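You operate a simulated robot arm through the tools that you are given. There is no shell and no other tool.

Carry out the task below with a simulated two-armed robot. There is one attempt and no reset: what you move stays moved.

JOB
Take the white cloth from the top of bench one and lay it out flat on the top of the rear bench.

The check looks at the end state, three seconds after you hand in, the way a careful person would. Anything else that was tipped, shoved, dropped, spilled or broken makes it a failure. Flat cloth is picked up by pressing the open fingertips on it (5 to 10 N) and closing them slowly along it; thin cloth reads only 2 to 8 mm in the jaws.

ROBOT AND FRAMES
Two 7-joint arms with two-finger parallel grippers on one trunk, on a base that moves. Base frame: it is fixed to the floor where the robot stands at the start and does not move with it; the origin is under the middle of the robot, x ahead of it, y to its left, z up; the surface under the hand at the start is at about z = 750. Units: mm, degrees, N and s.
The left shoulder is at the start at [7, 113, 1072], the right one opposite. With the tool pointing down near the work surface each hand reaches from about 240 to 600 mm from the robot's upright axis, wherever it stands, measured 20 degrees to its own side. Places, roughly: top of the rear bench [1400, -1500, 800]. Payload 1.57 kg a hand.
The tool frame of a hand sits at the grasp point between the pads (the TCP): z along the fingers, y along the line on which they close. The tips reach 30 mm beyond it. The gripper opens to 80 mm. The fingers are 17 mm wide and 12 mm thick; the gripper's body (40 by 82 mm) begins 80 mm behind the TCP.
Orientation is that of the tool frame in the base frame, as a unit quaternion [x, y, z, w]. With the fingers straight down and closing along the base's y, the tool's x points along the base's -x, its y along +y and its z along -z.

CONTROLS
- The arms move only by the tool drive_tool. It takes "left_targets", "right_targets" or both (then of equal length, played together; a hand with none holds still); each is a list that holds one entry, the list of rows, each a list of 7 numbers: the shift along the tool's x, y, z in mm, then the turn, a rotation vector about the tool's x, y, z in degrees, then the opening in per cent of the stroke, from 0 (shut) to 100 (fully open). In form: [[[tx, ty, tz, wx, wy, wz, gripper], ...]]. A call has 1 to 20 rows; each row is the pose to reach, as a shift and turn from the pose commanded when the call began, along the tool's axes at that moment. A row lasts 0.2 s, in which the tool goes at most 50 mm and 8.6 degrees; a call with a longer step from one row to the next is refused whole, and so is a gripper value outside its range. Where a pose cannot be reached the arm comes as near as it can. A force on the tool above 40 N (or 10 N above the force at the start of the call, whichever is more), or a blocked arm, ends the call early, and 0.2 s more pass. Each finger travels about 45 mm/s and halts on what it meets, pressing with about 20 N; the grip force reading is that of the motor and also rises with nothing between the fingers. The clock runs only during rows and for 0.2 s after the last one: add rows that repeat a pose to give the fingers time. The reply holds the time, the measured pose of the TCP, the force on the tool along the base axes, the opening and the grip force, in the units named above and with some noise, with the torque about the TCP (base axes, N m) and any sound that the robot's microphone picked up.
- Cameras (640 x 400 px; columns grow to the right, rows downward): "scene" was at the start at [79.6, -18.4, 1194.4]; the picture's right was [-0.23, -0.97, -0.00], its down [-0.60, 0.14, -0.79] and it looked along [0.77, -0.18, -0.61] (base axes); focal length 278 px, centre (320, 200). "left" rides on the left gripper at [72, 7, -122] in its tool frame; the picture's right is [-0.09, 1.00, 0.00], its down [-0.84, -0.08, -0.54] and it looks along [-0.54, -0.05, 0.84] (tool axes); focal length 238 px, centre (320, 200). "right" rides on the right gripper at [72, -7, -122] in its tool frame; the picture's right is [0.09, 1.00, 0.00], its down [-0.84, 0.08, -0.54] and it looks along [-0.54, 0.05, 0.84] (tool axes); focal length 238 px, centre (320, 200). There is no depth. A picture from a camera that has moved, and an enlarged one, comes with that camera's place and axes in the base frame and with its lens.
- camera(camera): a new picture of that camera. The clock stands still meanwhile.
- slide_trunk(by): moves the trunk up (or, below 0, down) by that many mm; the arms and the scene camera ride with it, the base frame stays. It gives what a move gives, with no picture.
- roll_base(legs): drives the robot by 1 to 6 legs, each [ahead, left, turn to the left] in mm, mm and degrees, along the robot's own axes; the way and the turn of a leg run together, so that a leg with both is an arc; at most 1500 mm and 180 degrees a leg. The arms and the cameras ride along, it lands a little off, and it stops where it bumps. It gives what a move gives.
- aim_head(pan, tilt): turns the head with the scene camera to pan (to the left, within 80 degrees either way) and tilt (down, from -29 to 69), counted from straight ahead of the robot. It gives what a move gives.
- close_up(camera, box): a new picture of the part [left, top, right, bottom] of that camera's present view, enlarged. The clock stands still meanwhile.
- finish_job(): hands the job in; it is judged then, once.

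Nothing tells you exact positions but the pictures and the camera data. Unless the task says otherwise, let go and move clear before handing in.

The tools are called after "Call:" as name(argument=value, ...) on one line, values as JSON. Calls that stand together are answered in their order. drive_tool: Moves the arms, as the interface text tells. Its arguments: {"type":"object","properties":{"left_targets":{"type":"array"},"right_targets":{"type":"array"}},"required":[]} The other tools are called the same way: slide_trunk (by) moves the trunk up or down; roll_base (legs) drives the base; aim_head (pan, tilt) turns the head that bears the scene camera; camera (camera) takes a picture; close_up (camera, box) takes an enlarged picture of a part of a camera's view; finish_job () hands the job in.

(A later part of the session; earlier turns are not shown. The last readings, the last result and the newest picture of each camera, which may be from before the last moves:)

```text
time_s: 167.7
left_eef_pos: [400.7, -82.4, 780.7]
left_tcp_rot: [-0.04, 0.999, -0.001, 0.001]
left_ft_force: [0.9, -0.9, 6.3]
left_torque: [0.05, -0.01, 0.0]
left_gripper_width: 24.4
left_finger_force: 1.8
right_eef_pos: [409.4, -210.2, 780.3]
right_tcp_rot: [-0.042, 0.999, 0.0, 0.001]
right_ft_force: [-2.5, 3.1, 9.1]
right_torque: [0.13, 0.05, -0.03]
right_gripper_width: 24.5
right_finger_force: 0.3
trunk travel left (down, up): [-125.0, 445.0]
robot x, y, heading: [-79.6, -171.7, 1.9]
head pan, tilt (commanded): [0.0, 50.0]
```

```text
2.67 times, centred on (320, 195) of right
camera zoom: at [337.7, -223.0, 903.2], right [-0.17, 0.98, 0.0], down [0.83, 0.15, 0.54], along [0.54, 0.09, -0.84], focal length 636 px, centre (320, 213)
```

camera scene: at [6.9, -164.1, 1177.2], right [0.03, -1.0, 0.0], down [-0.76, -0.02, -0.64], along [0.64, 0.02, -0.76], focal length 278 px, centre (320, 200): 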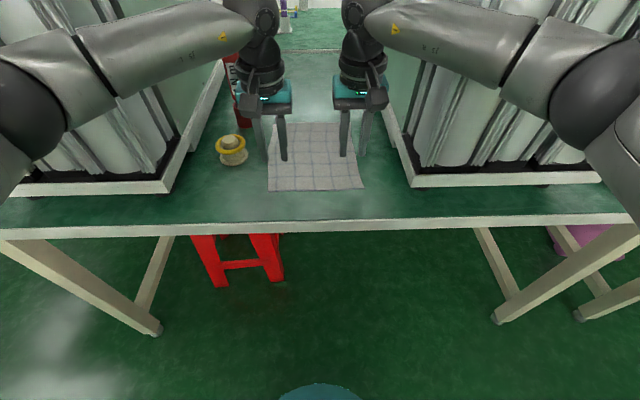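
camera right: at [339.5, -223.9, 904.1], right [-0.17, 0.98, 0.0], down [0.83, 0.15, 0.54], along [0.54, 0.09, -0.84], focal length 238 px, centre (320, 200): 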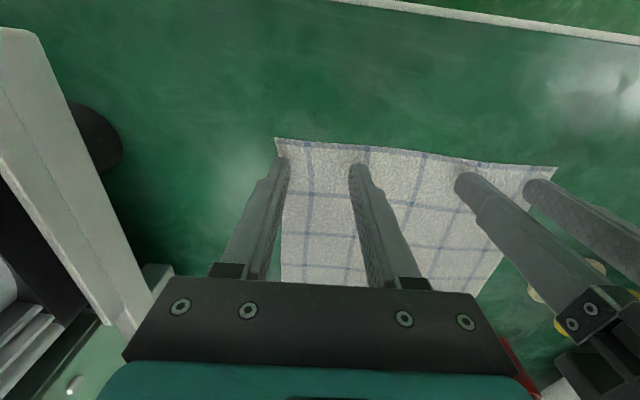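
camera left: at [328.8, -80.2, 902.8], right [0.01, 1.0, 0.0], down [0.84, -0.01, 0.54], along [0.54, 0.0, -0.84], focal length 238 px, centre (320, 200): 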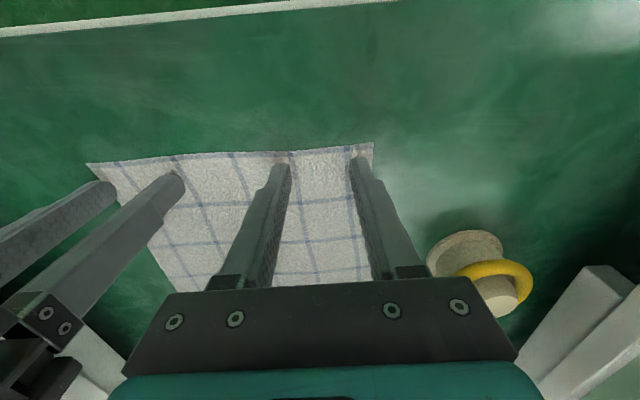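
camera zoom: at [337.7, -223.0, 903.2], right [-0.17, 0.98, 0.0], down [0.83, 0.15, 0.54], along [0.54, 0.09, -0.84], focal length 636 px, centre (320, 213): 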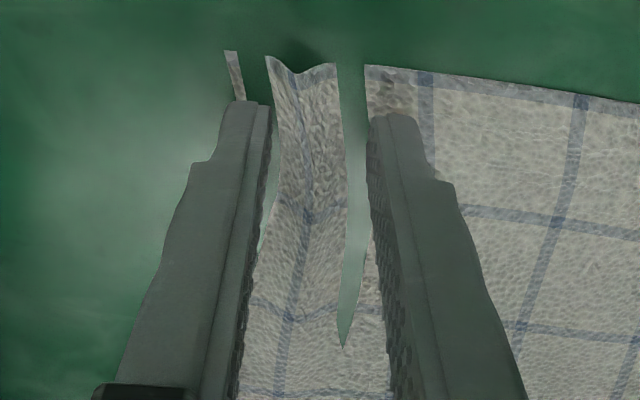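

The right view looks odd, as if the strip between the fingers has separated visually. I'll look at it from the other cameras before going on.

Call:
close_up(camera="scene", box=[250, 130, 390, 220])

Call:
close_up(camera="left", box=[60, 120, 260, 245])

Call:
close_up(camera="right", box=[260, 120, 380, 195])

```text
4.44 times, centred on (320, 175) of scene
camera zoom: at [8.8, -165.5, 1177.0], right [0.03, -1.0, 0.0], down [-0.77, -0.02, -0.64], along [0.64, 0.02, -0.77], focal length 1236 px, centre (320, 311)
```

zoom: 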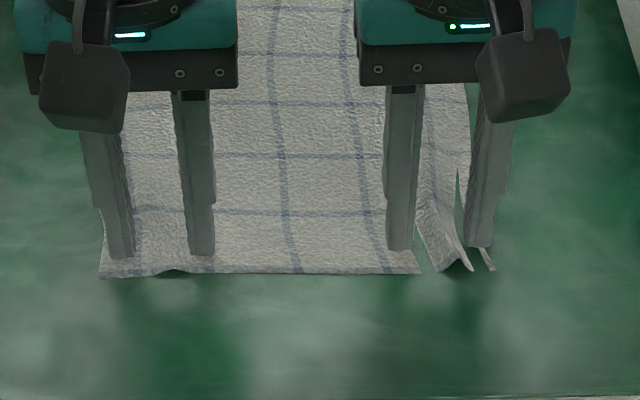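

```text
3.20 times, centred on (160, 182) of left
camera zoom: at [328.3, -80.2, 902.4], right [0.01, 1.0, 0.0], down [0.84, -0.01, 0.54], along [0.54, -0.01, -0.84], focal length 763 px, centre (832, 256)
```

zoom: 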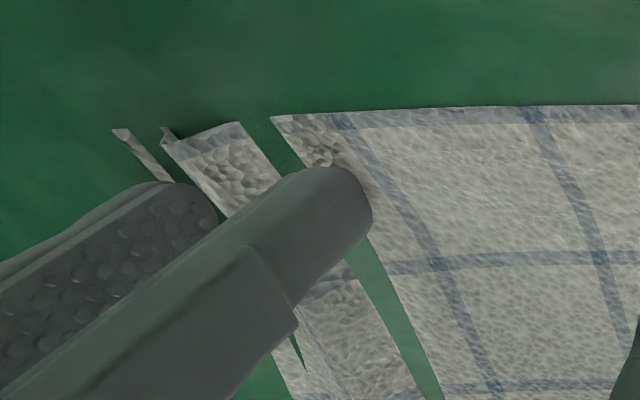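

```text
5.33 times, centred on (320, 158) of right
camera zoom: at [337.7, -223.0, 903.2], right [-0.17, 0.98, 0.0], down [0.83, 0.15, 0.54], along [0.54, 0.09, -0.84], focal length 1271 px, centre (320, 427)
```

zoom: 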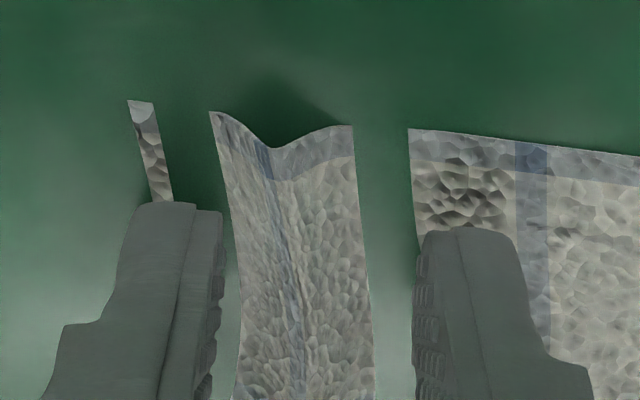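

The gaps run alongside the ridge at bench level. They could be troughs pressed just into the surface, or they could be damage. I'll lift the right fingertips a few mm to let the cloth relax and check that it is intact before pinching.

Call:
drive_tool(right_targets=[[[0, 0, -2, 0, 0, 0, 30], [0, 0, -5, 0, 0, 0, 30], [0, 0, -8, 0, 0, 0, 30], [0, 0, -8, 0, 0, 0, 30], [0, 0, -8, 0, 0, 0, 30]]])

Call:
close_up(camera="right", box=[200, 120, 440, 270])

Call:
close_up(camera="scene", box=[250, 130, 390, 220])

```text
time_s: 168.9
left_eef_pos: [400.1, -81.5, 781.6]
left_tcp_rot: [-0.041, 0.999, -0.001, 0.0]
left_ft_force: [-0.9, -2.0, 12.3]
left_torque: [0.01, 0.02, -0.02]
left_gripper_width: 24.5
left_finger_force: 0.3
right_eef_pos: [411.5, -210.5, 789.1]
right_tcp_rot: [-0.041, 0.999, -0.001, 0.002]
right_ft_force: [0.4, -1.1, 0.4]
right_torque: [-0.02, 0.01, 0.01]
right_gripper_width: 24.1
right_finger_force: 0.2
trunk travel left (down, up): [-125.0, 445.0]
robot x, y, heading: [-76.6, -169.2, 1.8]
head pan, tilt (commanded): [0.0, 50.0]
```

```text
2.67 times, centred on (320, 195) of right
camera zoom: at [339.4, -223.8, 910.9], right [-0.17, 0.98, 0.0], down [0.83, 0.15, 0.54], along [0.54, 0.09, -0.84], focal length 636 px, centre (320, 213)
```

zoom: 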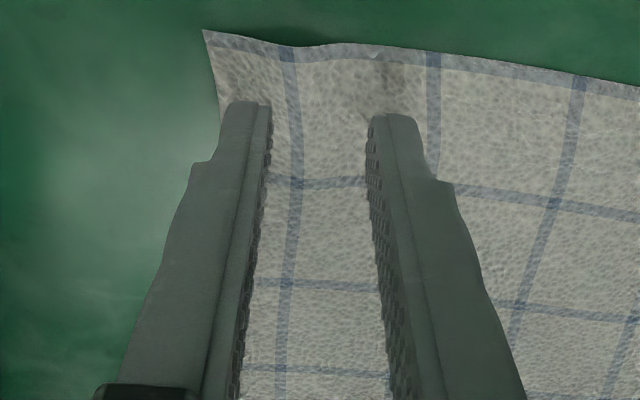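

```text
4.44 times, centred on (320, 175) of scene
camera zoom: at [9.0, -165.8, 1177.0], right [0.03, -1.0, 0.0], down [-0.77, -0.02, -0.64], along [0.64, 0.02, -0.77], focal length 1236 px, centre (320, 311)
```

zoom: 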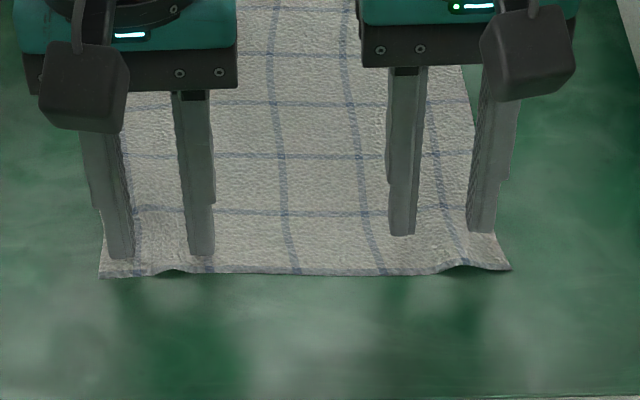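

The cloth relaxed and is intact, so those gaps were only troughs hidden below the bench surface. I'll continue closing the left with moderate pressure, and lower the right again with the fingers opened wider.

Call:
drive_tool(left_targets=[[[0, 0, -0.3, 0, 0, 0, 30], [0, 0, -0.3, 0, 0, 0, 28], [0, 0, -0.3, 0, 0, 0, 26], [0, 0, -0.3, 0, 0, 0, 24], [0, 0, -0.3, 0, 0, 0, 22], [0, 0, -0.3, 0, 0, 0, 20]]], right_targets=[[[0, 0, 0, 0, 0, 0, 40], [0, 0, 0, 0, 0, 0, 50], [0, 0, 0, 0, 0, 0, 50], [0, 0, 3, 0, 0, 0, 50], [0, 0, 5, 0, 0, 0, 50], [0, 0, 6.5, 0, 0, 0, 50]]])

Call:
close_up(camera="left", box=[200, 120, 440, 270])

```text
time_s: 170.3
left_eef_pos: [401.0, -83.0, 781.1]
left_tcp_rot: [-0.041, 0.999, 0.0, 0.001]
left_ft_force: [0.1, 0.7, 9.8]
left_torque: [0.01, -0.01, 0.0]
left_gripper_width: 17.2
left_finger_force: 0.6
right_eef_pos: [410.6, -210.1, 782.5]
right_tcp_rot: [-0.041, 0.999, -0.001, 0.001]
right_ft_force: [-0.4, 0.4, -0.6]
right_torque: [0.03, 0.01, 0.02]
right_gripper_width: 40.1
right_finger_force: 0.1
trunk travel left (down, up): [-125.0, 445.0]
robot x, y, heading: [-80.4, -169.7, 1.5]
head pan, tilt (commanded): [0.0, 50.0]
```

```text
2.67 times, centred on (320, 195) of left
camera zoom: at [328.9, -80.1, 902.5], right [0.01, 1.0, 0.0], down [0.84, -0.01, 0.54], along [0.54, 0.0, -0.84], focal length 636 px, centre (320, 213)
```

zoom: 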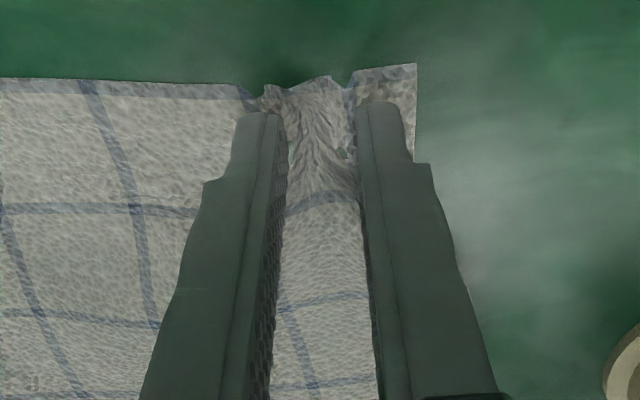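

The left ridge is forming nicely at about 10 N. I'll finish closing the left and press the right.

Call:
drive_tool(left_targets=[[[0, 0, -0.1, 0, 0, 0, 18], [0, 0, -0.1, 0, 0, 0, 16], [0, 0, -0.1, 0, 0, 0, 14], [0, 0, -0.1, 0, 0, 0, 12], [0, 0, -0.1, 0, 0, 0, 10], [0, 0, -0.1, 0, 0, 0, 8]]], right_targets=[[[0, 0, 0.5, 0, 0, 0, 50], [0, 0, 1, 0, 0, 0, 50], [0, 0, 1, 0, 0, 0, 50], [0, 0, 1, 0, 0, 0, 50], [0, 0, 1, 0, 0, 0, 50], [0, 0, 1, 0, 0, 0, 50]]])

Call:
close_up(camera="left", box=[200, 120, 440, 270])

```text
time_s: 171.7
left_eef_pos: [401.6, -83.0, 780.9]
left_tcp_rot: [-0.041, 0.999, 0.0, 0.001]
left_ft_force: [1.0, -0.2, 14.9]
left_torque: [0.01, -0.02, 0.0]
left_gripper_width: 5.0
left_finger_force: 0.0
right_eef_pos: [410.5, -208.8, 782.8]
right_tcp_rot: [-0.041, 0.999, -0.001, 0.002]
right_ft_force: [0.3, -0.7, -0.5]
right_torque: [-0.01, -0.02, -0.02]
right_gripper_width: 39.8
right_finger_force: 0.1
trunk travel left (down, up): [-125.0, 445.0]
robot x, y, heading: [-77.9, -171.9, 1.6]
head pan, tilt (commanded): [0.0, 50.0]
```

```text
2.67 times, centred on (320, 195) of left
camera zoom: at [329.0, -80.4, 902.4], right [0.01, 1.0, 0.0], down [0.84, -0.01, 0.54], along [0.54, -0.01, -0.84], focal length 636 px, centre (320, 213)
```

zoom: 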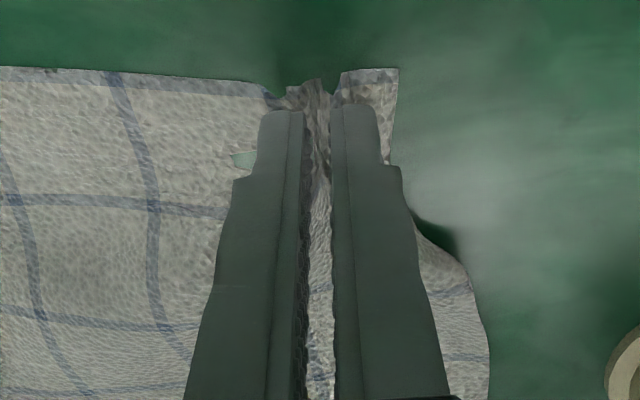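

There is cloth between the left pads at 5 mm. I'll complete the left squeeze while stepping the right down to contact.

Call:
drive_tool(left_targets=[[[0, 0, 0, 0, 0, 0, 6], [0, 0, 0, 0, 0, 0, 4], [0, 0, 0, 0, 0, 0, 2], [0, 0, 0, 0, 0, 0, 0], [0, 0, 0, 0, 0, 0, 0], [0, 0, 0, 0, 0, 0, 0]]], right_targets=[[[0, 0, 0.5, 0, 0, 0, 50], [0, 0, 1, 0, 0, 0, 50], [0, 0, 1, 0, 0, 0, 50], [0, 0, 1, 0, 0, 0, 50], [0, 0, 1, 0, 0, 0, 50], [0, 0, 1, 0, 0, 0, 50]]])

Call:
close_up(camera="left", box=[200, 120, 440, 270])

```text
time_s: 173.1
left_eef_pos: [401.2, -82.3, 781.4]
left_tcp_rot: [-0.042, 0.999, 0.0, 0.0]
left_ft_force: [1.7, -3.5, 15.1]
left_torque: [-0.08, -0.09, -0.02]
left_gripper_width: 1.6
left_finger_force: 20.4
right_eef_pos: [410.1, -210.3, 781.8]
right_tcp_rot: [-0.04, 0.999, 0.0, 0.002]
right_ft_force: [0.3, 0.2, 1.4]
right_torque: [0.01, -0.03, -0.02]
right_gripper_width: 40.2
right_finger_force: 0.1
trunk travel left (down, up): [-125.0, 445.0]
robot x, y, heading: [-78.6, -167.6, 1.7]
head pan, tilt (commanded): [0.0, 50.0]
```

```text
2.67 times, centred on (320, 195) of left
camera zoom: at [328.9, -80.7, 902.4], right [0.01, 1.0, 0.0], down [0.84, -0.01, 0.54], along [0.54, -0.01, -0.84], focal length 636 px, centre (320, 213)
```

zoom: 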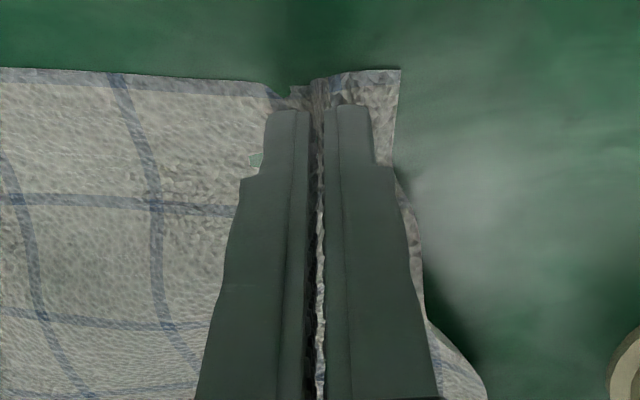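

The left holds a fold (1.6 mm, 20 N grip). Now I'll press the right to about 8 N and close it slowly.

Call:
drive_tool(right_targets=[[[0, 0, 0.3, 0, 0, 0, 50], [0, 0, 0.6, 0, 0, 0, 50]]])

```text
time_s: 173.7
left_eef_pos: [400.1, -82.4, 780.9]
left_tcp_rot: [-0.041, 0.999, 0.0, 0.002]
left_ft_force: [4.2, -4.7, 12.8]
left_torque: [-0.12, -0.07, 0.01]
left_gripper_width: 1.6
left_finger_force: 19.8
right_eef_pos: [410.1, -210.3, 780.5]
right_tcp_rot: [-0.041, 0.999, 0.001, 0.002]
right_ft_force: [-3.9, 0.0, 9.5]
right_torque: [0.01, 0.13, 0.03]
right_gripper_width: 40.1
right_finger_force: 0.0
trunk travel left (down, up): [-125.0, 445.0]
robot x, y, heading: [-80.6, -170.2, 1.6]
head pan, tilt (commanded): [0.0, 50.0]
```

Call:
drive_tool(right_targets=[[[0, 0, 0, 0, 0, 0, 48], [0, 0, 0, 0, 0, 0, 46], [0, 0, 0, 0, 0, 0, 44], [0, 0, 0, 0, 0, 0, 42], [0, 0, 0, 0, 0, 0, 40], [0, 0, 0, 0, 0, 0, 38], [0, 0, 0, 0, 0, 0, 36]]])

Call:
close_up(camera="right", box=[200, 120, 440, 270])

```text
time_s: 175.3
left_eef_pos: [398.6, -82.3, 782.7]
left_tcp_rot: [-0.041, 0.999, 0.0, 0.001]
left_ft_force: [3.7, -6.4, 11.4]
left_torque: [-0.19, -0.12, -0.03]
left_gripper_width: 1.7
left_finger_force: 19.7
right_eef_pos: [410.3, -209.5, 781.3]
right_tcp_rot: [-0.042, 0.999, 0.0, 0.003]
right_ft_force: [1.4, 3.2, 17.1]
right_torque: [0.16, 0.04, -0.02]
right_gripper_width: 29.6
right_finger_force: 2.4
trunk travel left (down, up): [-125.0, 445.0]
robot x, y, heading: [-75.5, -170.9, 1.7]
head pan, tilt (commanded): [0.0, 50.0]
```

```text
2.67 times, centred on (320, 195) of right
camera zoom: at [338.7, -223.2, 902.8], right [-0.17, 0.98, 0.0], down [0.82, 0.15, 0.55], along [0.54, 0.09, -0.84], focal length 636 px, centre (320, 213)
```

zoom: 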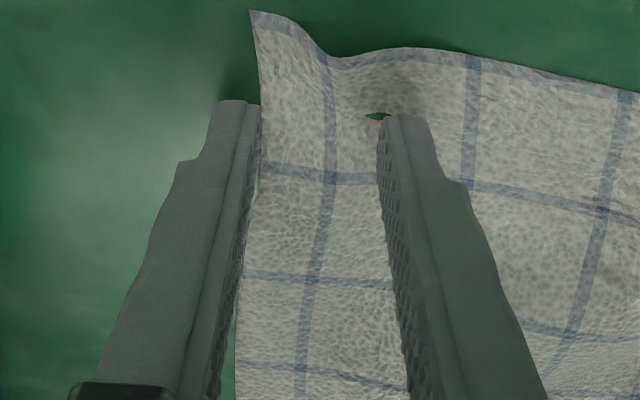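

The cloth's right side has crept inward, so the outer finger is now off its edge. I'll lift the right hand, open, move 12 mm inward and press again.

Call:
drive_tool(right_targets=[[[0, 0, -3, 0, 0, 0, 36], [0, 0, -8, 0, 0, 0, 40], [0, 6, -8, 0, 0, 0, 50], [0, 12, -8, 0, 0, 0, 50], [0, 12, -8, 0, 0, 0, 50], [0, 12, -4, 0, 0, 0, 50], [0, 12, -2, 0, 0, 0, 50]]])

Call:
close_up(camera="right", box=[200, 120, 440, 270])

```text
time_s: 176.9
left_eef_pos: [400.9, -82.7, 781.2]
left_tcp_rot: [-0.041, 0.999, 0.0, 0.001]
left_ft_force: [-0.6, -3.4, 17.1]
left_torque: [-0.12, 0.03, -0.03]
left_gripper_width: 1.7
left_finger_force: 19.7
right_eef_pos: [408.3, -197.8, 783.2]
right_tcp_rot: [-0.041, 0.999, -0.001, 0.002]
right_ft_force: [1.3, -0.9, 0.0]
right_torque: [0.0, 0.01, -0.01]
right_gripper_width: 40.1
right_finger_force: 0.0
trunk travel left (down, up): [-125.0, 445.0]
robot x, y, heading: [-76.4, -169.4, 1.7]
head pan, tilt (commanded): [0.0, 50.0]
```

```text
2.67 times, centred on (320, 195) of right
camera zoom: at [336.3, -210.8, 904.4], right [-0.17, 0.98, 0.0], down [0.83, 0.15, 0.54], along [0.54, 0.09, -0.84], focal length 636 px, centre (320, 213)
```

zoom: 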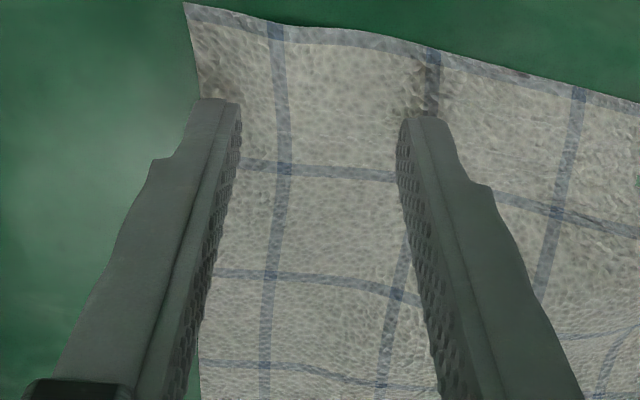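

Call:
drive_tool(left_targets=[[[0, 0, -0.5, 0, 0, 0, 0], [0, 0, -1, 0, 0, 0, 0], [0, 0, -1, 0, 0, 0, 0], [0, 0, -1, 0, 0, 0, 0]]], right_targets=[[[5, 3, 0, 0, 0, 0, 50], [5, 3, 1, 0, 0, 0, 50], [5, 3, 2, 0, 0, 0, 50], [5, 3, 2, 0, 0, 0, 50]]])

Call:
drive_tool(right_targets=[[[0, 0, 0.3, 0, 0, 0, 50], [0, 0, 0.6, 0, 0, 0, 50]]])

Call:
close_up(camera="right", box=[200, 120, 440, 270])

```text
time_s: 177.9
left_eef_pos: [400.9, -82.2, 780.8]
left_tcp_rot: [-0.041, 0.999, 0.002, 0.0]
left_ft_force: [0.7, -2.7, 4.9]
left_torque: [-0.04, -0.03, 0.02]
left_gripper_width: 1.8
left_finger_force: 19.8
right_eef_pos: [402.1, -195.5, 780.9]
right_tcp_rot: [-0.041, 0.999, -0.001, 0.002]
right_ft_force: [-3.3, -1.8, 9.8]
right_torque: [-0.02, 0.12, 0.01]
right_gripper_width: 39.9
right_finger_force: 0.1
trunk travel left (down, up): [-125.0, 445.0]
robot x, y, heading: [-74.8, -165.3, 1.5]
head pan, tilt (commanded): [0.0, 50.0]
```

```text
time_s: 178.5
left_eef_pos: [399.3, -80.7, 782.1]
left_tcp_rot: [-0.041, 0.999, 0.001, 0.001]
left_ft_force: [-0.6, -1.3, 0.6]
left_torque: [-0.02, 0.02, 0.0]
left_gripper_width: 1.7
left_finger_force: 19.6
right_eef_pos: [402.7, -196.1, 780.6]
right_tcp_rot: [-0.041, 0.999, -0.001, 0.003]
right_ft_force: [-6.4, -4.5, 18.6]
right_torque: [-0.01, 0.27, 0.06]
right_gripper_width: 39.7
right_finger_force: 0.0
trunk travel left (down, up): [-125.0, 445.0]
robot x, y, heading: [-74.8, -167.7, 1.4]
head pan, tilt (commanded): [0.0, 50.0]
```

```text
2.67 times, centred on (320, 195) of right
camera zoom: at [331.4, -208.8, 902.9], right [-0.17, 0.98, 0.0], down [0.83, 0.15, 0.55], along [0.54, 0.09, -0.84], focal length 636 px, centre (320, 213)
```

zoom: 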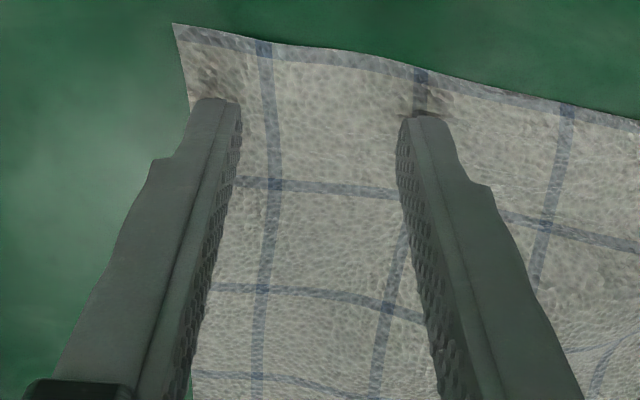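

The right finger placement is good now. I'll ease the pressure slightly and close slowly in segments.

Call:
drive_tool(right_targets=[[[0, 0, -0.8, 0, 0, 0, 50], [0, 0, -0.8, 0, 0, 0, 47], [0, 0, -0.8, 0, 0, 0, 44], [0, 0, -0.8, 0, 0, 0, 41], [0, 0, -0.8, 0, 0, 0, 38]]])

Call:
close_up(camera="right", box=[200, 120, 440, 270])

```text
time_s: 179.7
left_eef_pos: [400.3, -81.7, 781.9]
left_tcp_rot: [-0.041, 0.999, 0.0, 0.0]
left_ft_force: [0.1, -1.5, -0.2]
left_torque: [-0.03, 0.02, 0.01]
left_gripper_width: 1.9
left_finger_force: 19.5
right_eef_pos: [404.2, -194.9, 781.6]
right_tcp_rot: [-0.041, 0.999, 0.0, 0.002]
right_ft_force: [0.5, 1.8, 16.2]
right_torque: [0.0, 0.06, -0.01]
right_gripper_width: 31.5
right_finger_force: 0.1
trunk travel left (down, up): [-125.0, 445.0]
robot x, y, heading: [-73.2, -171.7, 1.9]
head pan, tilt (commanded): [0.0, 50.0]
```

```text
2.67 times, centred on (320, 195) of right
camera zoom: at [331.9, -207.5, 902.9], right [-0.17, 0.98, 0.0], down [0.82, 0.15, 0.55], along [0.54, 0.09, -0.84], focal length 636 px, centre (320, 213)
```

zoom: 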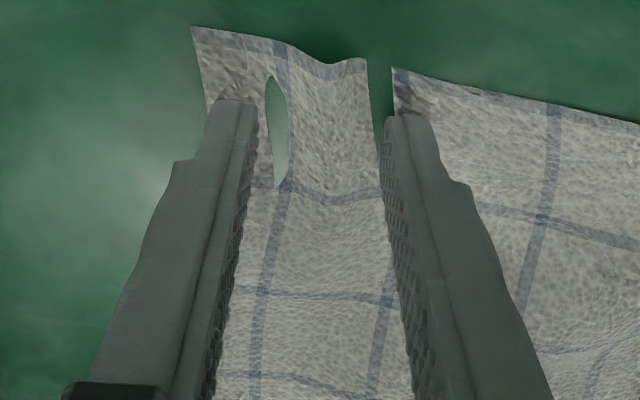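

Call:
drive_tool(right_targets=[[[0, 0, -0.4, 0, 0, 0, 35], [0, 0, -0.4, 0, 0, 0, 32], [0, 0, -0.4, 0, 0, 0, 29], [0, 0, -0.4, 0, 0, 0, 26], [0, 0, -0.4, 0, 0, 0, 23], [0, 0, -0.4, 0, 0, 0, 20]]])

Call:
close_up(camera="right", box=[200, 120, 440, 270])

```text
time_s: 181.1
left_eef_pos: [400.3, -80.4, 781.1]
left_tcp_rot: [-0.042, 0.999, 0.001, 0.001]
left_ft_force: [-0.3, -1.8, 1.0]
left_torque: [-0.06, -0.05, 0.0]
left_gripper_width: 1.6
left_finger_force: 20.0
right_eef_pos: [404.0, -195.6, 782.3]
right_tcp_rot: [-0.041, 0.999, -0.001, 0.002]
right_ft_force: [-0.5, 4.3, 13.8]
right_torque: [0.18, 0.03, 0.01]
right_gripper_width: 16.3
right_finger_force: 0.0
trunk travel left (down, up): [-125.0, 445.0]
robot x, y, heading: [-79.2, -168.8, 1.7]
head pan, tilt (commanded): [0.0, 50.0]
```

```text
2.67 times, centred on (320, 195) of right
camera zoom: at [331.7, -208.3, 903.1], right [-0.17, 0.98, 0.0], down [0.83, 0.15, 0.54], along [0.54, 0.09, -0.84], focal length 636 px, centre (320, 213)
```

zoom: 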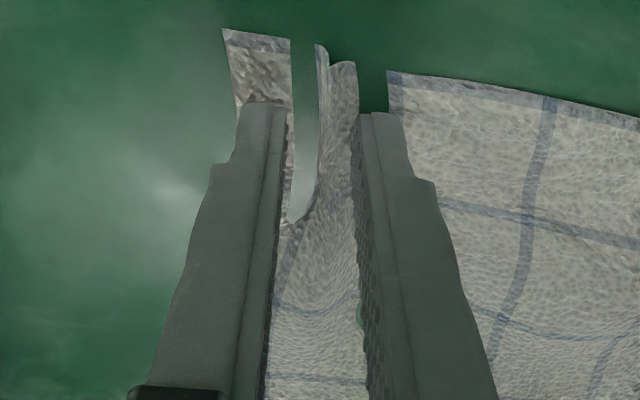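

The ridge is rising between the right fingers. I'll continue closing to a full squeeze.

Call:
drive_tool(right_targets=[[[0, 0, -0.2, 0, 0, 0, 17], [0, 0, -0.2, 0, 0, 0, 14], [0, 0, -0.2, 0, 0, 0, 11], [0, 0, -0.2, 0, 0, 0, 8], [0, 0, -0.2, 0, 0, 0, 5], [0, 0, -0.2, 0, 0, 0, 2], [0, 0, -0.2, 0, 0, 0, 0], [0, 0, -0.2, 0, 0, 0, 0], [0, 0, -0.2, 0, 0, 0, 0]]])

Call:
close_up(camera="right", box=[200, 120, 440, 270])

Call:
close_up(camera="scene", box=[230, 110, 410, 220])

```text
time_s: 183.1
left_eef_pos: [401.0, -83.1, 781.7]
left_tcp_rot: [-0.041, 0.999, -0.001, 0.0]
left_ft_force: [1.0, -6.7, 2.3]
left_torque: [-0.19, -0.02, 0.07]
left_gripper_width: 2.0
left_finger_force: 19.7
right_eef_pos: [404.0, -195.7, 780.8]
right_tcp_rot: [-0.041, 0.999, 0.0, 0.001]
right_ft_force: [-1.1, 9.2, 4.8]
right_torque: [0.23, 0.01, 0.01]
right_gripper_width: 2.0
right_finger_force: 20.1
trunk travel left (down, up): [-125.0, 445.0]
robot x, y, heading: [-77.2, -167.1, 1.6]
head pan, tilt (commanded): [0.0, 50.0]
```

```text
2.67 times, centred on (320, 195) of right
camera zoom: at [332.2, -208.4, 903.2], right [-0.17, 0.98, 0.0], down [0.83, 0.15, 0.54], along [0.54, 0.09, -0.84], focal length 636 px, centre (320, 213)
```

zoom: 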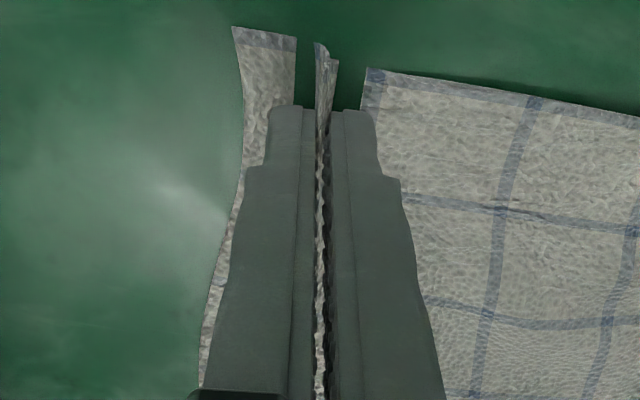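

```text
3.56 times, centred on (320, 165) of scene
camera zoom: at [9.4, -165.3, 1176.9], right [0.03, -1.0, 0.0], down [-0.77, -0.02, -0.64], along [0.64, 0.02, -0.77], focal length 989 px, centre (320, 324)
```

zoom: 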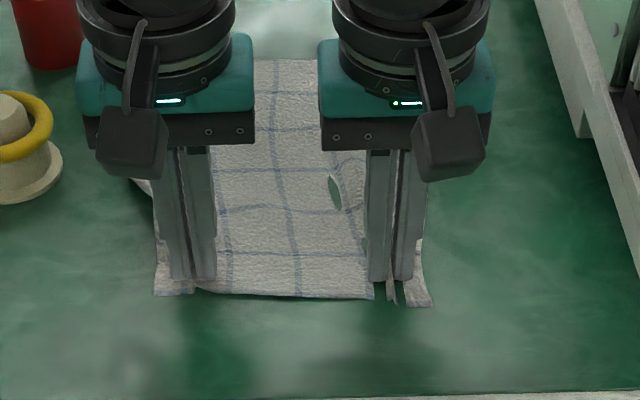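

Both jaws now read 2.0 mm, so both ends are gripped, with some tension between the hands. I'll lift a little, ease the hands slightly together, and check that the cloth comes along.

Call:
drive_tool(left_targets=[[[0, -1, -3, 0, 0, 0, 0], [0, -2, -8, 0, 0, 0, 0], [0, -3, -14, 0, 0, 0, 0], [0, -3, -22, 0, 0, 0, 0], [0, -3, -30, 0, 0, 0, 0], [0, -3, -40, 0, 0, 0, 0]]], right_targets=[[[0, 1, -3, 0, 0, 0, 0], [0, 2, -8, 0, 0, 0, 0], [0, 3, -14, 0, 0, 0, 0], [0, 3, -22, 0, 0, 0, 0], [0, 3, -30, 0, 0, 0, 0], [0, 3, -40, 0, 0, 0, 0]]])

Call:
camera(camera="left")

Call:
camera(camera="right")

Call:
close_up(camera="scene", box=[230, 110, 410, 220])

```text
time_s: 184.5
left_eef_pos: [402.4, -85.5, 821.4]
left_tcp_rot: [-0.041, 0.999, 0.0, 0.0]
left_ft_force: [0.3, 0.4, -0.5]
left_torque: [0.0, 0.01, -0.04]
left_gripper_width: 1.6
left_finger_force: 20.1
right_eef_pos: [403.5, -191.8, 823.0]
right_tcp_rot: [-0.039, 0.999, -0.001, 0.001]
right_ft_force: [0.8, 0.4, -0.5]
right_torque: [0.02, 0.01, -0.05]
right_gripper_width: 2.1
right_finger_force: 19.6
trunk travel left (down, up): [-125.0, 445.0]
robot x, y, heading: [-76.4, -169.7, 1.7]
head pan, tilt (commanded): [0.0, 50.0]
```

```text
taken
camera left: at [330.3, -82.9, 942.7], right [0.01, 1.0, 0.0], down [0.84, -0.01, 0.54], along [0.54, 0.0, -0.84], focal length 238 px, centre (320, 200)
```

left: 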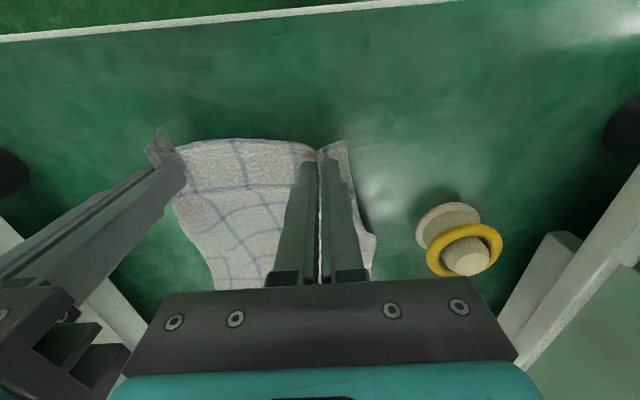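

```text
taken
camera right: at [332.3, -204.7, 943.9], right [-0.17, 0.98, 0.0], down [0.83, 0.15, 0.54], along [0.54, 0.09, -0.84], focal length 238 px, centre (320, 200)
```

right: 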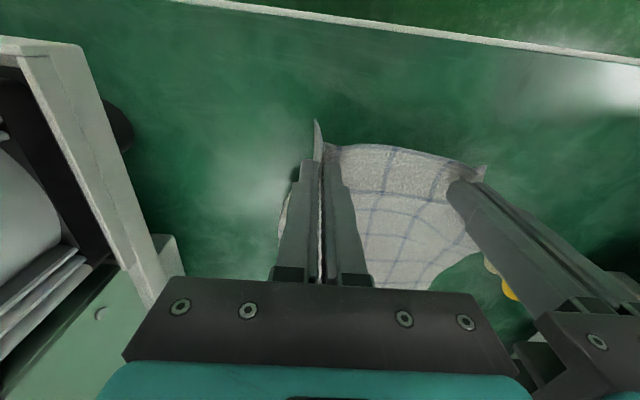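

```text
3.56 times, centred on (320, 165) of scene
camera zoom: at [9.8, -165.5, 1176.9], right [0.03, -1.0, 0.0], down [-0.77, -0.02, -0.64], along [0.64, 0.02, -0.77], focal length 989 px, centre (320, 324)
```

zoom: 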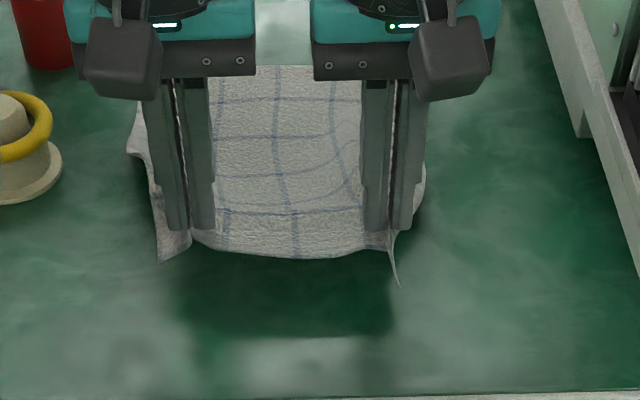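

The cloth is lifting cleanly by both near corners. I'll raise it straight up until it hangs clear of the bench.

Call:
drive_tool(left_targets=[[[0, 0, -25, 0, 0, 0, 0], [0, 0, -50, 0, 0, 0, 0], [0, 0, -75, 0, 0, 0, 0], [0, 0, -100, 0, 0, 0, 0], [0, 0, -125, 0, 0, 0, 0], [0, 0, -150, 0, 0, 0, 0], [0, 0, -175, 0, 0, 0, 0], [0, 0, -200, 0, 0, 0, 0], [0, 0, -225, 0, 0, 0, 0], [0, 0, -250, 0, 0, 0, 0], [0, 0, -275, 0, 0, 0, 0]]], right_targets=[[[0, 0, -25, 0, 0, 0, 0], [0, 0, -50, 0, 0, 0, 0], [0, 0, -75, 0, 0, 0, 0], [0, 0, -100, 0, 0, 0, 0], [0, 0, -125, 0, 0, 0, 0], [0, 0, -150, 0, 0, 0, 0], [0, 0, -175, 0, 0, 0, 0], [0, 0, -200, 0, 0, 0, 0], [0, 0, -225, 0, 0, 0, 0], [0, 0, -250, 0, 0, 0, 0], [0, 0, -275, 0, 0, 0, 0]]])

Call:
aim_head(pan=0, tilt=30)

Call:
camera(camera="scene")

Call:
camera(camera="right")

```text
time_s: 186.9
left_eef_pos: [402.2, -84.9, 1097.9]
left_tcp_rot: [-0.041, 0.999, 0.0, 0.0]
left_ft_force: [0.0, 0.2, 0.4]
left_torque: [-0.01, -0.01, 0.03]
left_gripper_width: 1.5
left_finger_force: 20.3
right_eef_pos: [405.6, -191.2, 1096.6]
right_tcp_rot: [-0.042, 0.999, -0.002, 0.002]
right_ft_force: [-0.4, -0.7, -1.0]
right_torque: [-0.02, 0.0, 0.0]
right_gripper_width: 2.3
right_finger_force: 20.2
trunk travel left (down, up): [-125.0, 445.0]
robot x, y, heading: [-80.6, -168.8, 1.6]
head pan, tilt (commanded): [0.0, 50.0]
```

```text
time_s: 187.7
left_eef_pos: [403.3, -86.8, 1097.3]
left_tcp_rot: [-0.042, 0.999, 0.0, 0.0]
left_ft_force: [-0.1, -0.5, 0.6]
left_torque: [-0.03, 0.01, -0.01]
left_gripper_width: 1.7
left_finger_force: 19.9
right_eef_pos: [405.9, -191.5, 1094.5]
right_tcp_rot: [-0.041, 0.999, -0.001, 0.001]
right_ft_force: [0.7, -0.3, -0.4]
right_torque: [-0.02, 0.03, -0.03]
right_gripper_width: 2.1
right_finger_force: 20.1
trunk travel left (down, up): [-125.0, 445.0]
robot x, y, heading: [-79.3, -167.4, 1.7]
head pan, tilt (commanded): [0.0, 30.0]
```

```text
taken
camera scene: at [23.3, -165.1, 1206.3], right [0.03, -1.0, 0.0], down [-0.5, -0.01, -0.87], along [0.87, 0.03, -0.5], focal length 278 px, centre (320, 200)
```

scene: 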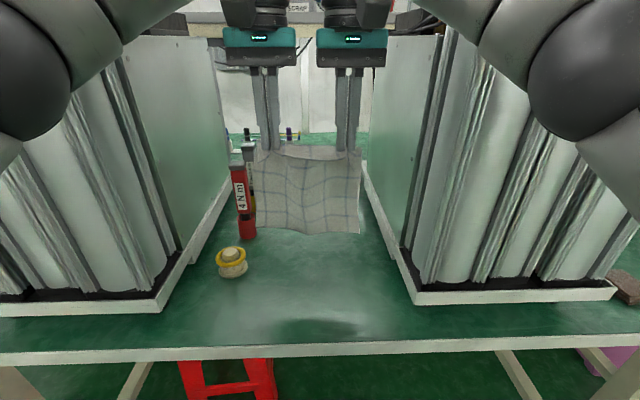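

```text
taken
camera right: at [334.2, -204.4, 1217.3], right [-0.17, 0.98, 0.0], down [0.83, 0.15, 0.54], along [0.54, 0.09, -0.84], focal length 238 px, centre (320, 200)
```

right: 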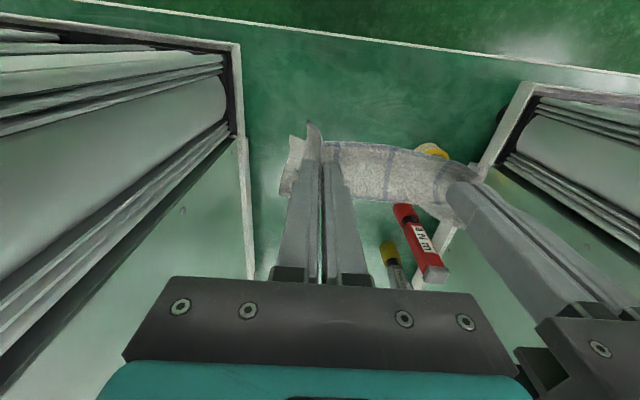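

The cloth hangs as a flat panel from both hands, and nothing else on bench one was touched. I'll back away from the bench and travel left along the aisle.

Call:
roll_base(legs=[[-200, 0, 0], [0, 0, -1.7]])

Call:
camera(camera="scene")

```text
time_s: 189.7
left_eef_pos: [202.0, -106.0, 1096.9]
left_tcp_rot: [-0.027, 1.0, 0.0, 0.0]
left_ft_force: [0.2, 0.4, 0.2]
left_torque: [-0.02, -0.02, 0.03]
left_gripper_width: 1.6
left_finger_force: 20.1
right_eef_pos: [201.8, -211.5, 1095.9]
right_tcp_rot: [-0.027, 1.0, -0.001, 0.002]
right_ft_force: [-0.4, 0.3, 0.3]
right_torque: [0.01, 0.0, 0.01]
right_gripper_width: 1.8
right_finger_force: 20.4
trunk travel left (down, up): [-125.0, 445.0]
robot x, y, heading: [-278.7, -175.1, 0.3]
head pan, tilt (commanded): [0.0, 30.0]
```

```text
taken
camera scene: at [-180.4, -174.4, 1206.4], right [0.0, -1.0, 0.0], down [-0.5, 0.0, -0.87], along [0.87, 0.0, -0.5], focal length 278 px, centre (320, 200)
```

scene: 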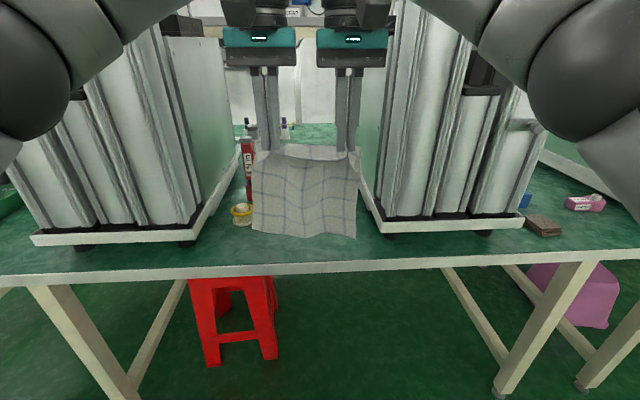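

Clear of the bench and still held. I'll drive left along the aisle in two legs.

Call:
roll_base(legs=[[0, 1100, 0], [0, 1080, 0]])

Call:
camera(camera="scene")

```text
time_s: 200.1
left_eef_pos: [184.4, 2015.1, 1096.8]
left_tcp_rot: [-0.04, 0.999, 0.0, 0.0]
left_ft_force: [0.3, -0.1, 0.0]
left_torque: [-0.03, 0.0, 0.0]
left_gripper_width: 1.8
left_finger_force: 19.8
right_eef_pos: [186.1, 1911.3, 1095.9]
right_tcp_rot: [-0.041, 0.999, -0.001, 0.001]
right_ft_force: [-1.6, -0.4, 0.7]
right_torque: [0.0, 0.0, -0.01]
right_gripper_width: 2.2
right_finger_force: 19.9
trunk travel left (down, up): [-125.0, 445.0]
robot x, y, heading: [-297.8, 1934.6, 1.7]
head pan, tilt (commanded): [0.0, 30.0]
```

```text
taken
camera scene: at [-196.6, 1937.1, 1206.4], right [0.03, -1.0, 0.0], down [-0.5, -0.01, -0.87], along [0.87, 0.03, -0.5], focal length 278 px, centre (320, 200)
```

scene: 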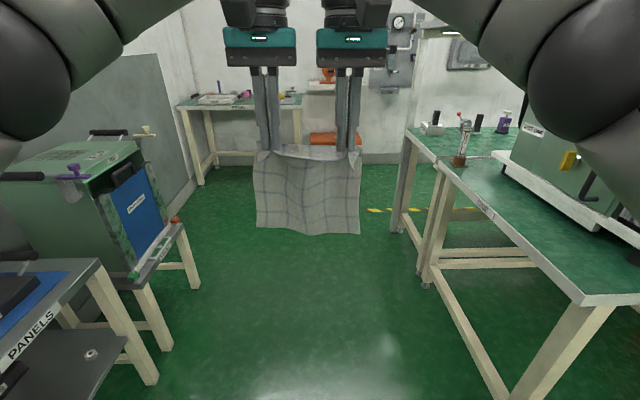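

The passage between the carts (y ≥ 2450) and the bench end (y ≈ 1455) is clear. I'll shift to y ≈ 2140, drive forward to x ≈ 1135 and turn to face the rear bench's end.

Call:
roll_base(legs=[[0, 200, -1.7], [1430, 0, 0]])

Call:
camera(camera="scene")

```text
time_s: 208.4
left_eef_pos: [1597.2, 2180.0, 1096.2]
left_tcp_rot: [-0.013, 1.0, 0.0, 0.001]
left_ft_force: [0.6, 0.1, 0.5]
left_torque: [0.0, 0.0, -0.01]
left_gripper_width: 2.0
left_finger_force: 20.2
right_eef_pos: [1593.6, 2074.1, 1095.8]
right_tcp_rot: [-0.014, 1.0, 0.0, 0.002]
right_ft_force: [-0.2, 0.2, -0.5]
right_torque: [0.02, 0.03, 0.05]
right_gripper_width: 2.3
right_finger_force: 19.8
trunk travel left (down, up): [-125.0, 445.0]
robot x, y, heading: [1111.7, 2124.8, -1.5]
head pan, tilt (commanded): [0.0, 30.0]
```

```text
taken
camera scene: at [1213.0, 2120.5, 1206.4], right [-0.02, -1.0, 0.0], down [-0.5, 0.01, -0.87], along [0.87, -0.02, -0.5], focal length 278 px, centre (320, 200)
```

scene: 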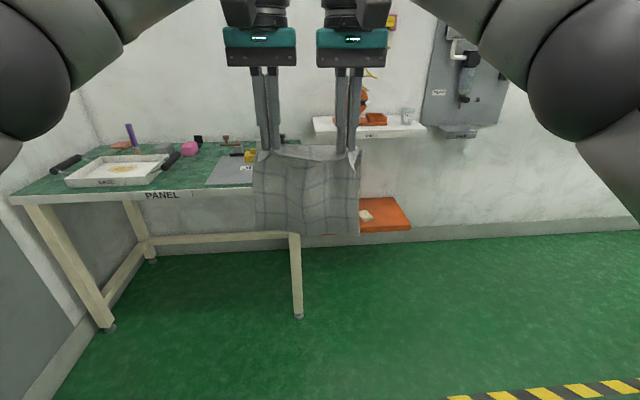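

At (1112, 2125) with open floor all round. I'll turn right to face the bench end, to heading about -92.5° so that the cloth's edge squares with the bench.

Call:
roll_base(legs=[[0, 0, -91]])

Call:
camera(camera="scene")

```text
time_s: 212.6
left_eef_pos: [1169.7, 1637.3, 1097.5]
left_tcp_rot: [0.698, 0.716, 0.0, -0.001]
left_ft_force: [0.9, -0.1, 0.8]
left_torque: [0.01, -0.01, 0.01]
left_gripper_width: 1.5
left_finger_force: 19.8
right_eef_pos: [1062.4, 1640.7, 1096.0]
right_tcp_rot: [0.699, 0.715, -0.002, 0.0]
right_ft_force: [-0.4, 0.0, -0.1]
right_torque: [-0.01, -0.02, 0.02]
right_gripper_width: 2.1
right_finger_force: 20.0
trunk travel left (down, up): [-125.0, 445.0]
robot x, y, heading: [1114.2, 2121.6, -91.8]
head pan, tilt (commanded): [0.0, 30.0]
```

```text
taken
camera scene: at [1109.6, 2022.5, 1206.4], right [-1.0, 0.03, 0.0], down [0.01, 0.5, -0.87], along [-0.02, -0.87, -0.5], focal length 278 px, centre (320, 200)
```

scene: 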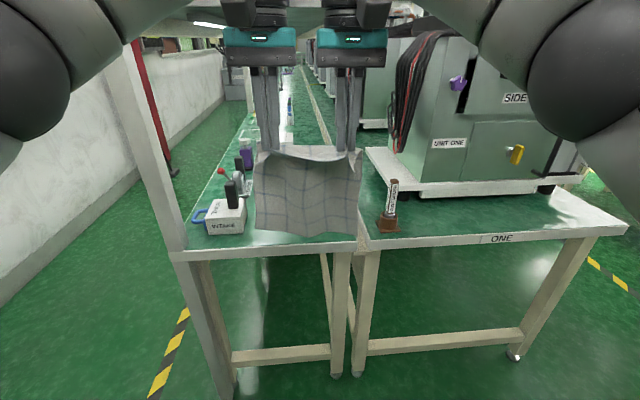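

Facing the bench end with the cloth hanging in front. I'll shift 30 mm left to centre it over the free strip, tip the hands about 45° forward out here in free space, and see how the cloth hangs.

Call:
roll_base(legs=[[0, 32, 0]])

Call:
drive_tool(left_targets=[[[0, 0, 0, 0, -7.5, 0, 0], [0, 0, 0, 0, -15, 0, 0], [0, 0, 0, 0, -22.5, 0, 0], [0, 0, 0, 0, -30, 0, 0], [0, 0, 0, 0, -37.5, 0, 0], [0, 0, 0, 0, -45, 0, 0], [0, 0, 0, 0, -45, 0, 0], [0, 0, 0, 0, -45, 0, 0], [0, 0, 0, 0, -45, 0, 0]]], right_targets=[[[0, 0, 0, 0, -7.5, 0, 0], [0, 0, 0, 0, -15, 0, 0], [0, 0, 0, 0, -22.5, 0, 0], [0, 0, 0, 0, -30, 0, 0], [0, 0, 0, 0, -37.5, 0, 0], [0, 0, 0, 0, -45, 0, 0], [0, 0, 0, 0, -45, 0, 0], [0, 0, 0, 0, -45, 0, 0], [0, 0, 0, 0, -45, 0, 0]]])

Call:
camera(camera="scene")

Call:
camera(camera="left")

Call:
camera(camera="right")

```text
time_s: 213.5
left_eef_pos: [1201.7, 1635.1, 1096.1]
left_tcp_rot: [0.698, 0.716, 0.0, 0.0]
left_ft_force: [0.9, -1.0, 0.8]
left_torque: [-0.02, 0.04, 0.01]
left_gripper_width: 1.8
left_finger_force: 20.3
right_eef_pos: [1096.0, 1639.1, 1095.3]
right_tcp_rot: [0.699, 0.716, -0.002, 0.001]
right_ft_force: [0.6, -0.2, 0.0]
right_torque: [-0.01, 0.06, 0.02]
right_gripper_width: 2.2
right_finger_force: 20.3
trunk travel left (down, up): [-125.0, 445.0]
robot x, y, heading: [1143.5, 2119.7, -91.8]
head pan, tilt (commanded): [0.0, 30.0]
```

```text
time_s: 215.5
left_eef_pos: [1200.5, 1634.7, 1097.2]
left_tcp_rot: [0.645, 0.661, -0.267, 0.274]
left_ft_force: [0.5, 0.2, -0.6]
left_torque: [0.0, -0.02, 0.02]
left_gripper_width: 1.7
left_finger_force: 20.0
right_eef_pos: [1093.9, 1640.9, 1095.4]
right_tcp_rot: [0.645, 0.661, -0.268, 0.274]
right_ft_force: [-0.7, 1.1, -0.6]
right_torque: [0.03, 0.01, 0.04]
right_gripper_width: 2.0
right_finger_force: 20.0
trunk travel left (down, up): [-125.0, 445.0]
robot x, y, heading: [1143.3, 2121.7, -91.9]
head pan, tilt (commanded): [0.0, 30.0]
```

```text
taken
camera scene: at [1141.7, 2021.6, 1206.4], right [-1.0, 0.03, 0.0], down [0.01, 0.5, -0.87], along [-0.02, -0.87, -0.5], focal length 278 px, centre (320, 200)
```

scene: 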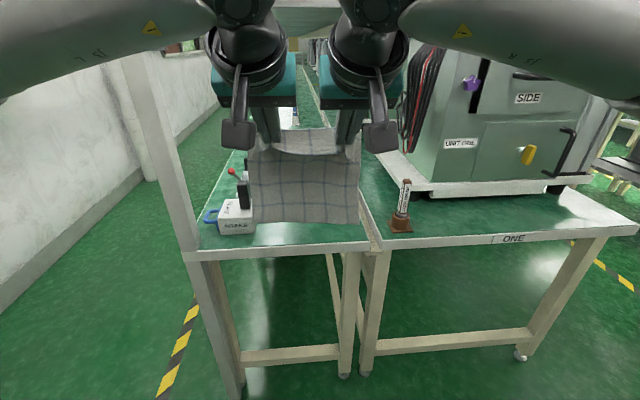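

```text
taken
camera left: at [1204.5, 1773.5, 1131.5], right [1.0, -0.04, 0.07], down [-0.07, -0.21, 0.98], along [-0.03, -0.98, -0.21], focal length 238 px, centre (320, 200)
```

left: 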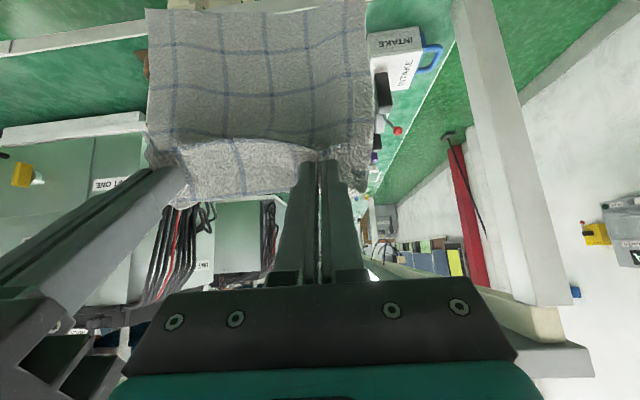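

```text
taken
camera right: at [1084.3, 1776.9, 1130.1], right [0.99, 0.09, -0.07], down [0.08, -0.2, 0.98], along [0.07, -0.97, -0.21], focal length 238 px, centre (320, 200)
```

right: 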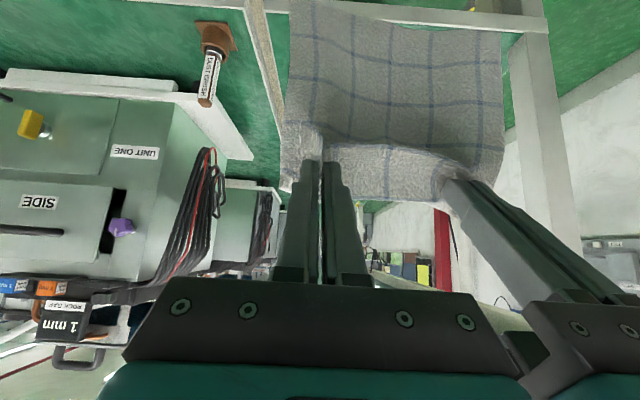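

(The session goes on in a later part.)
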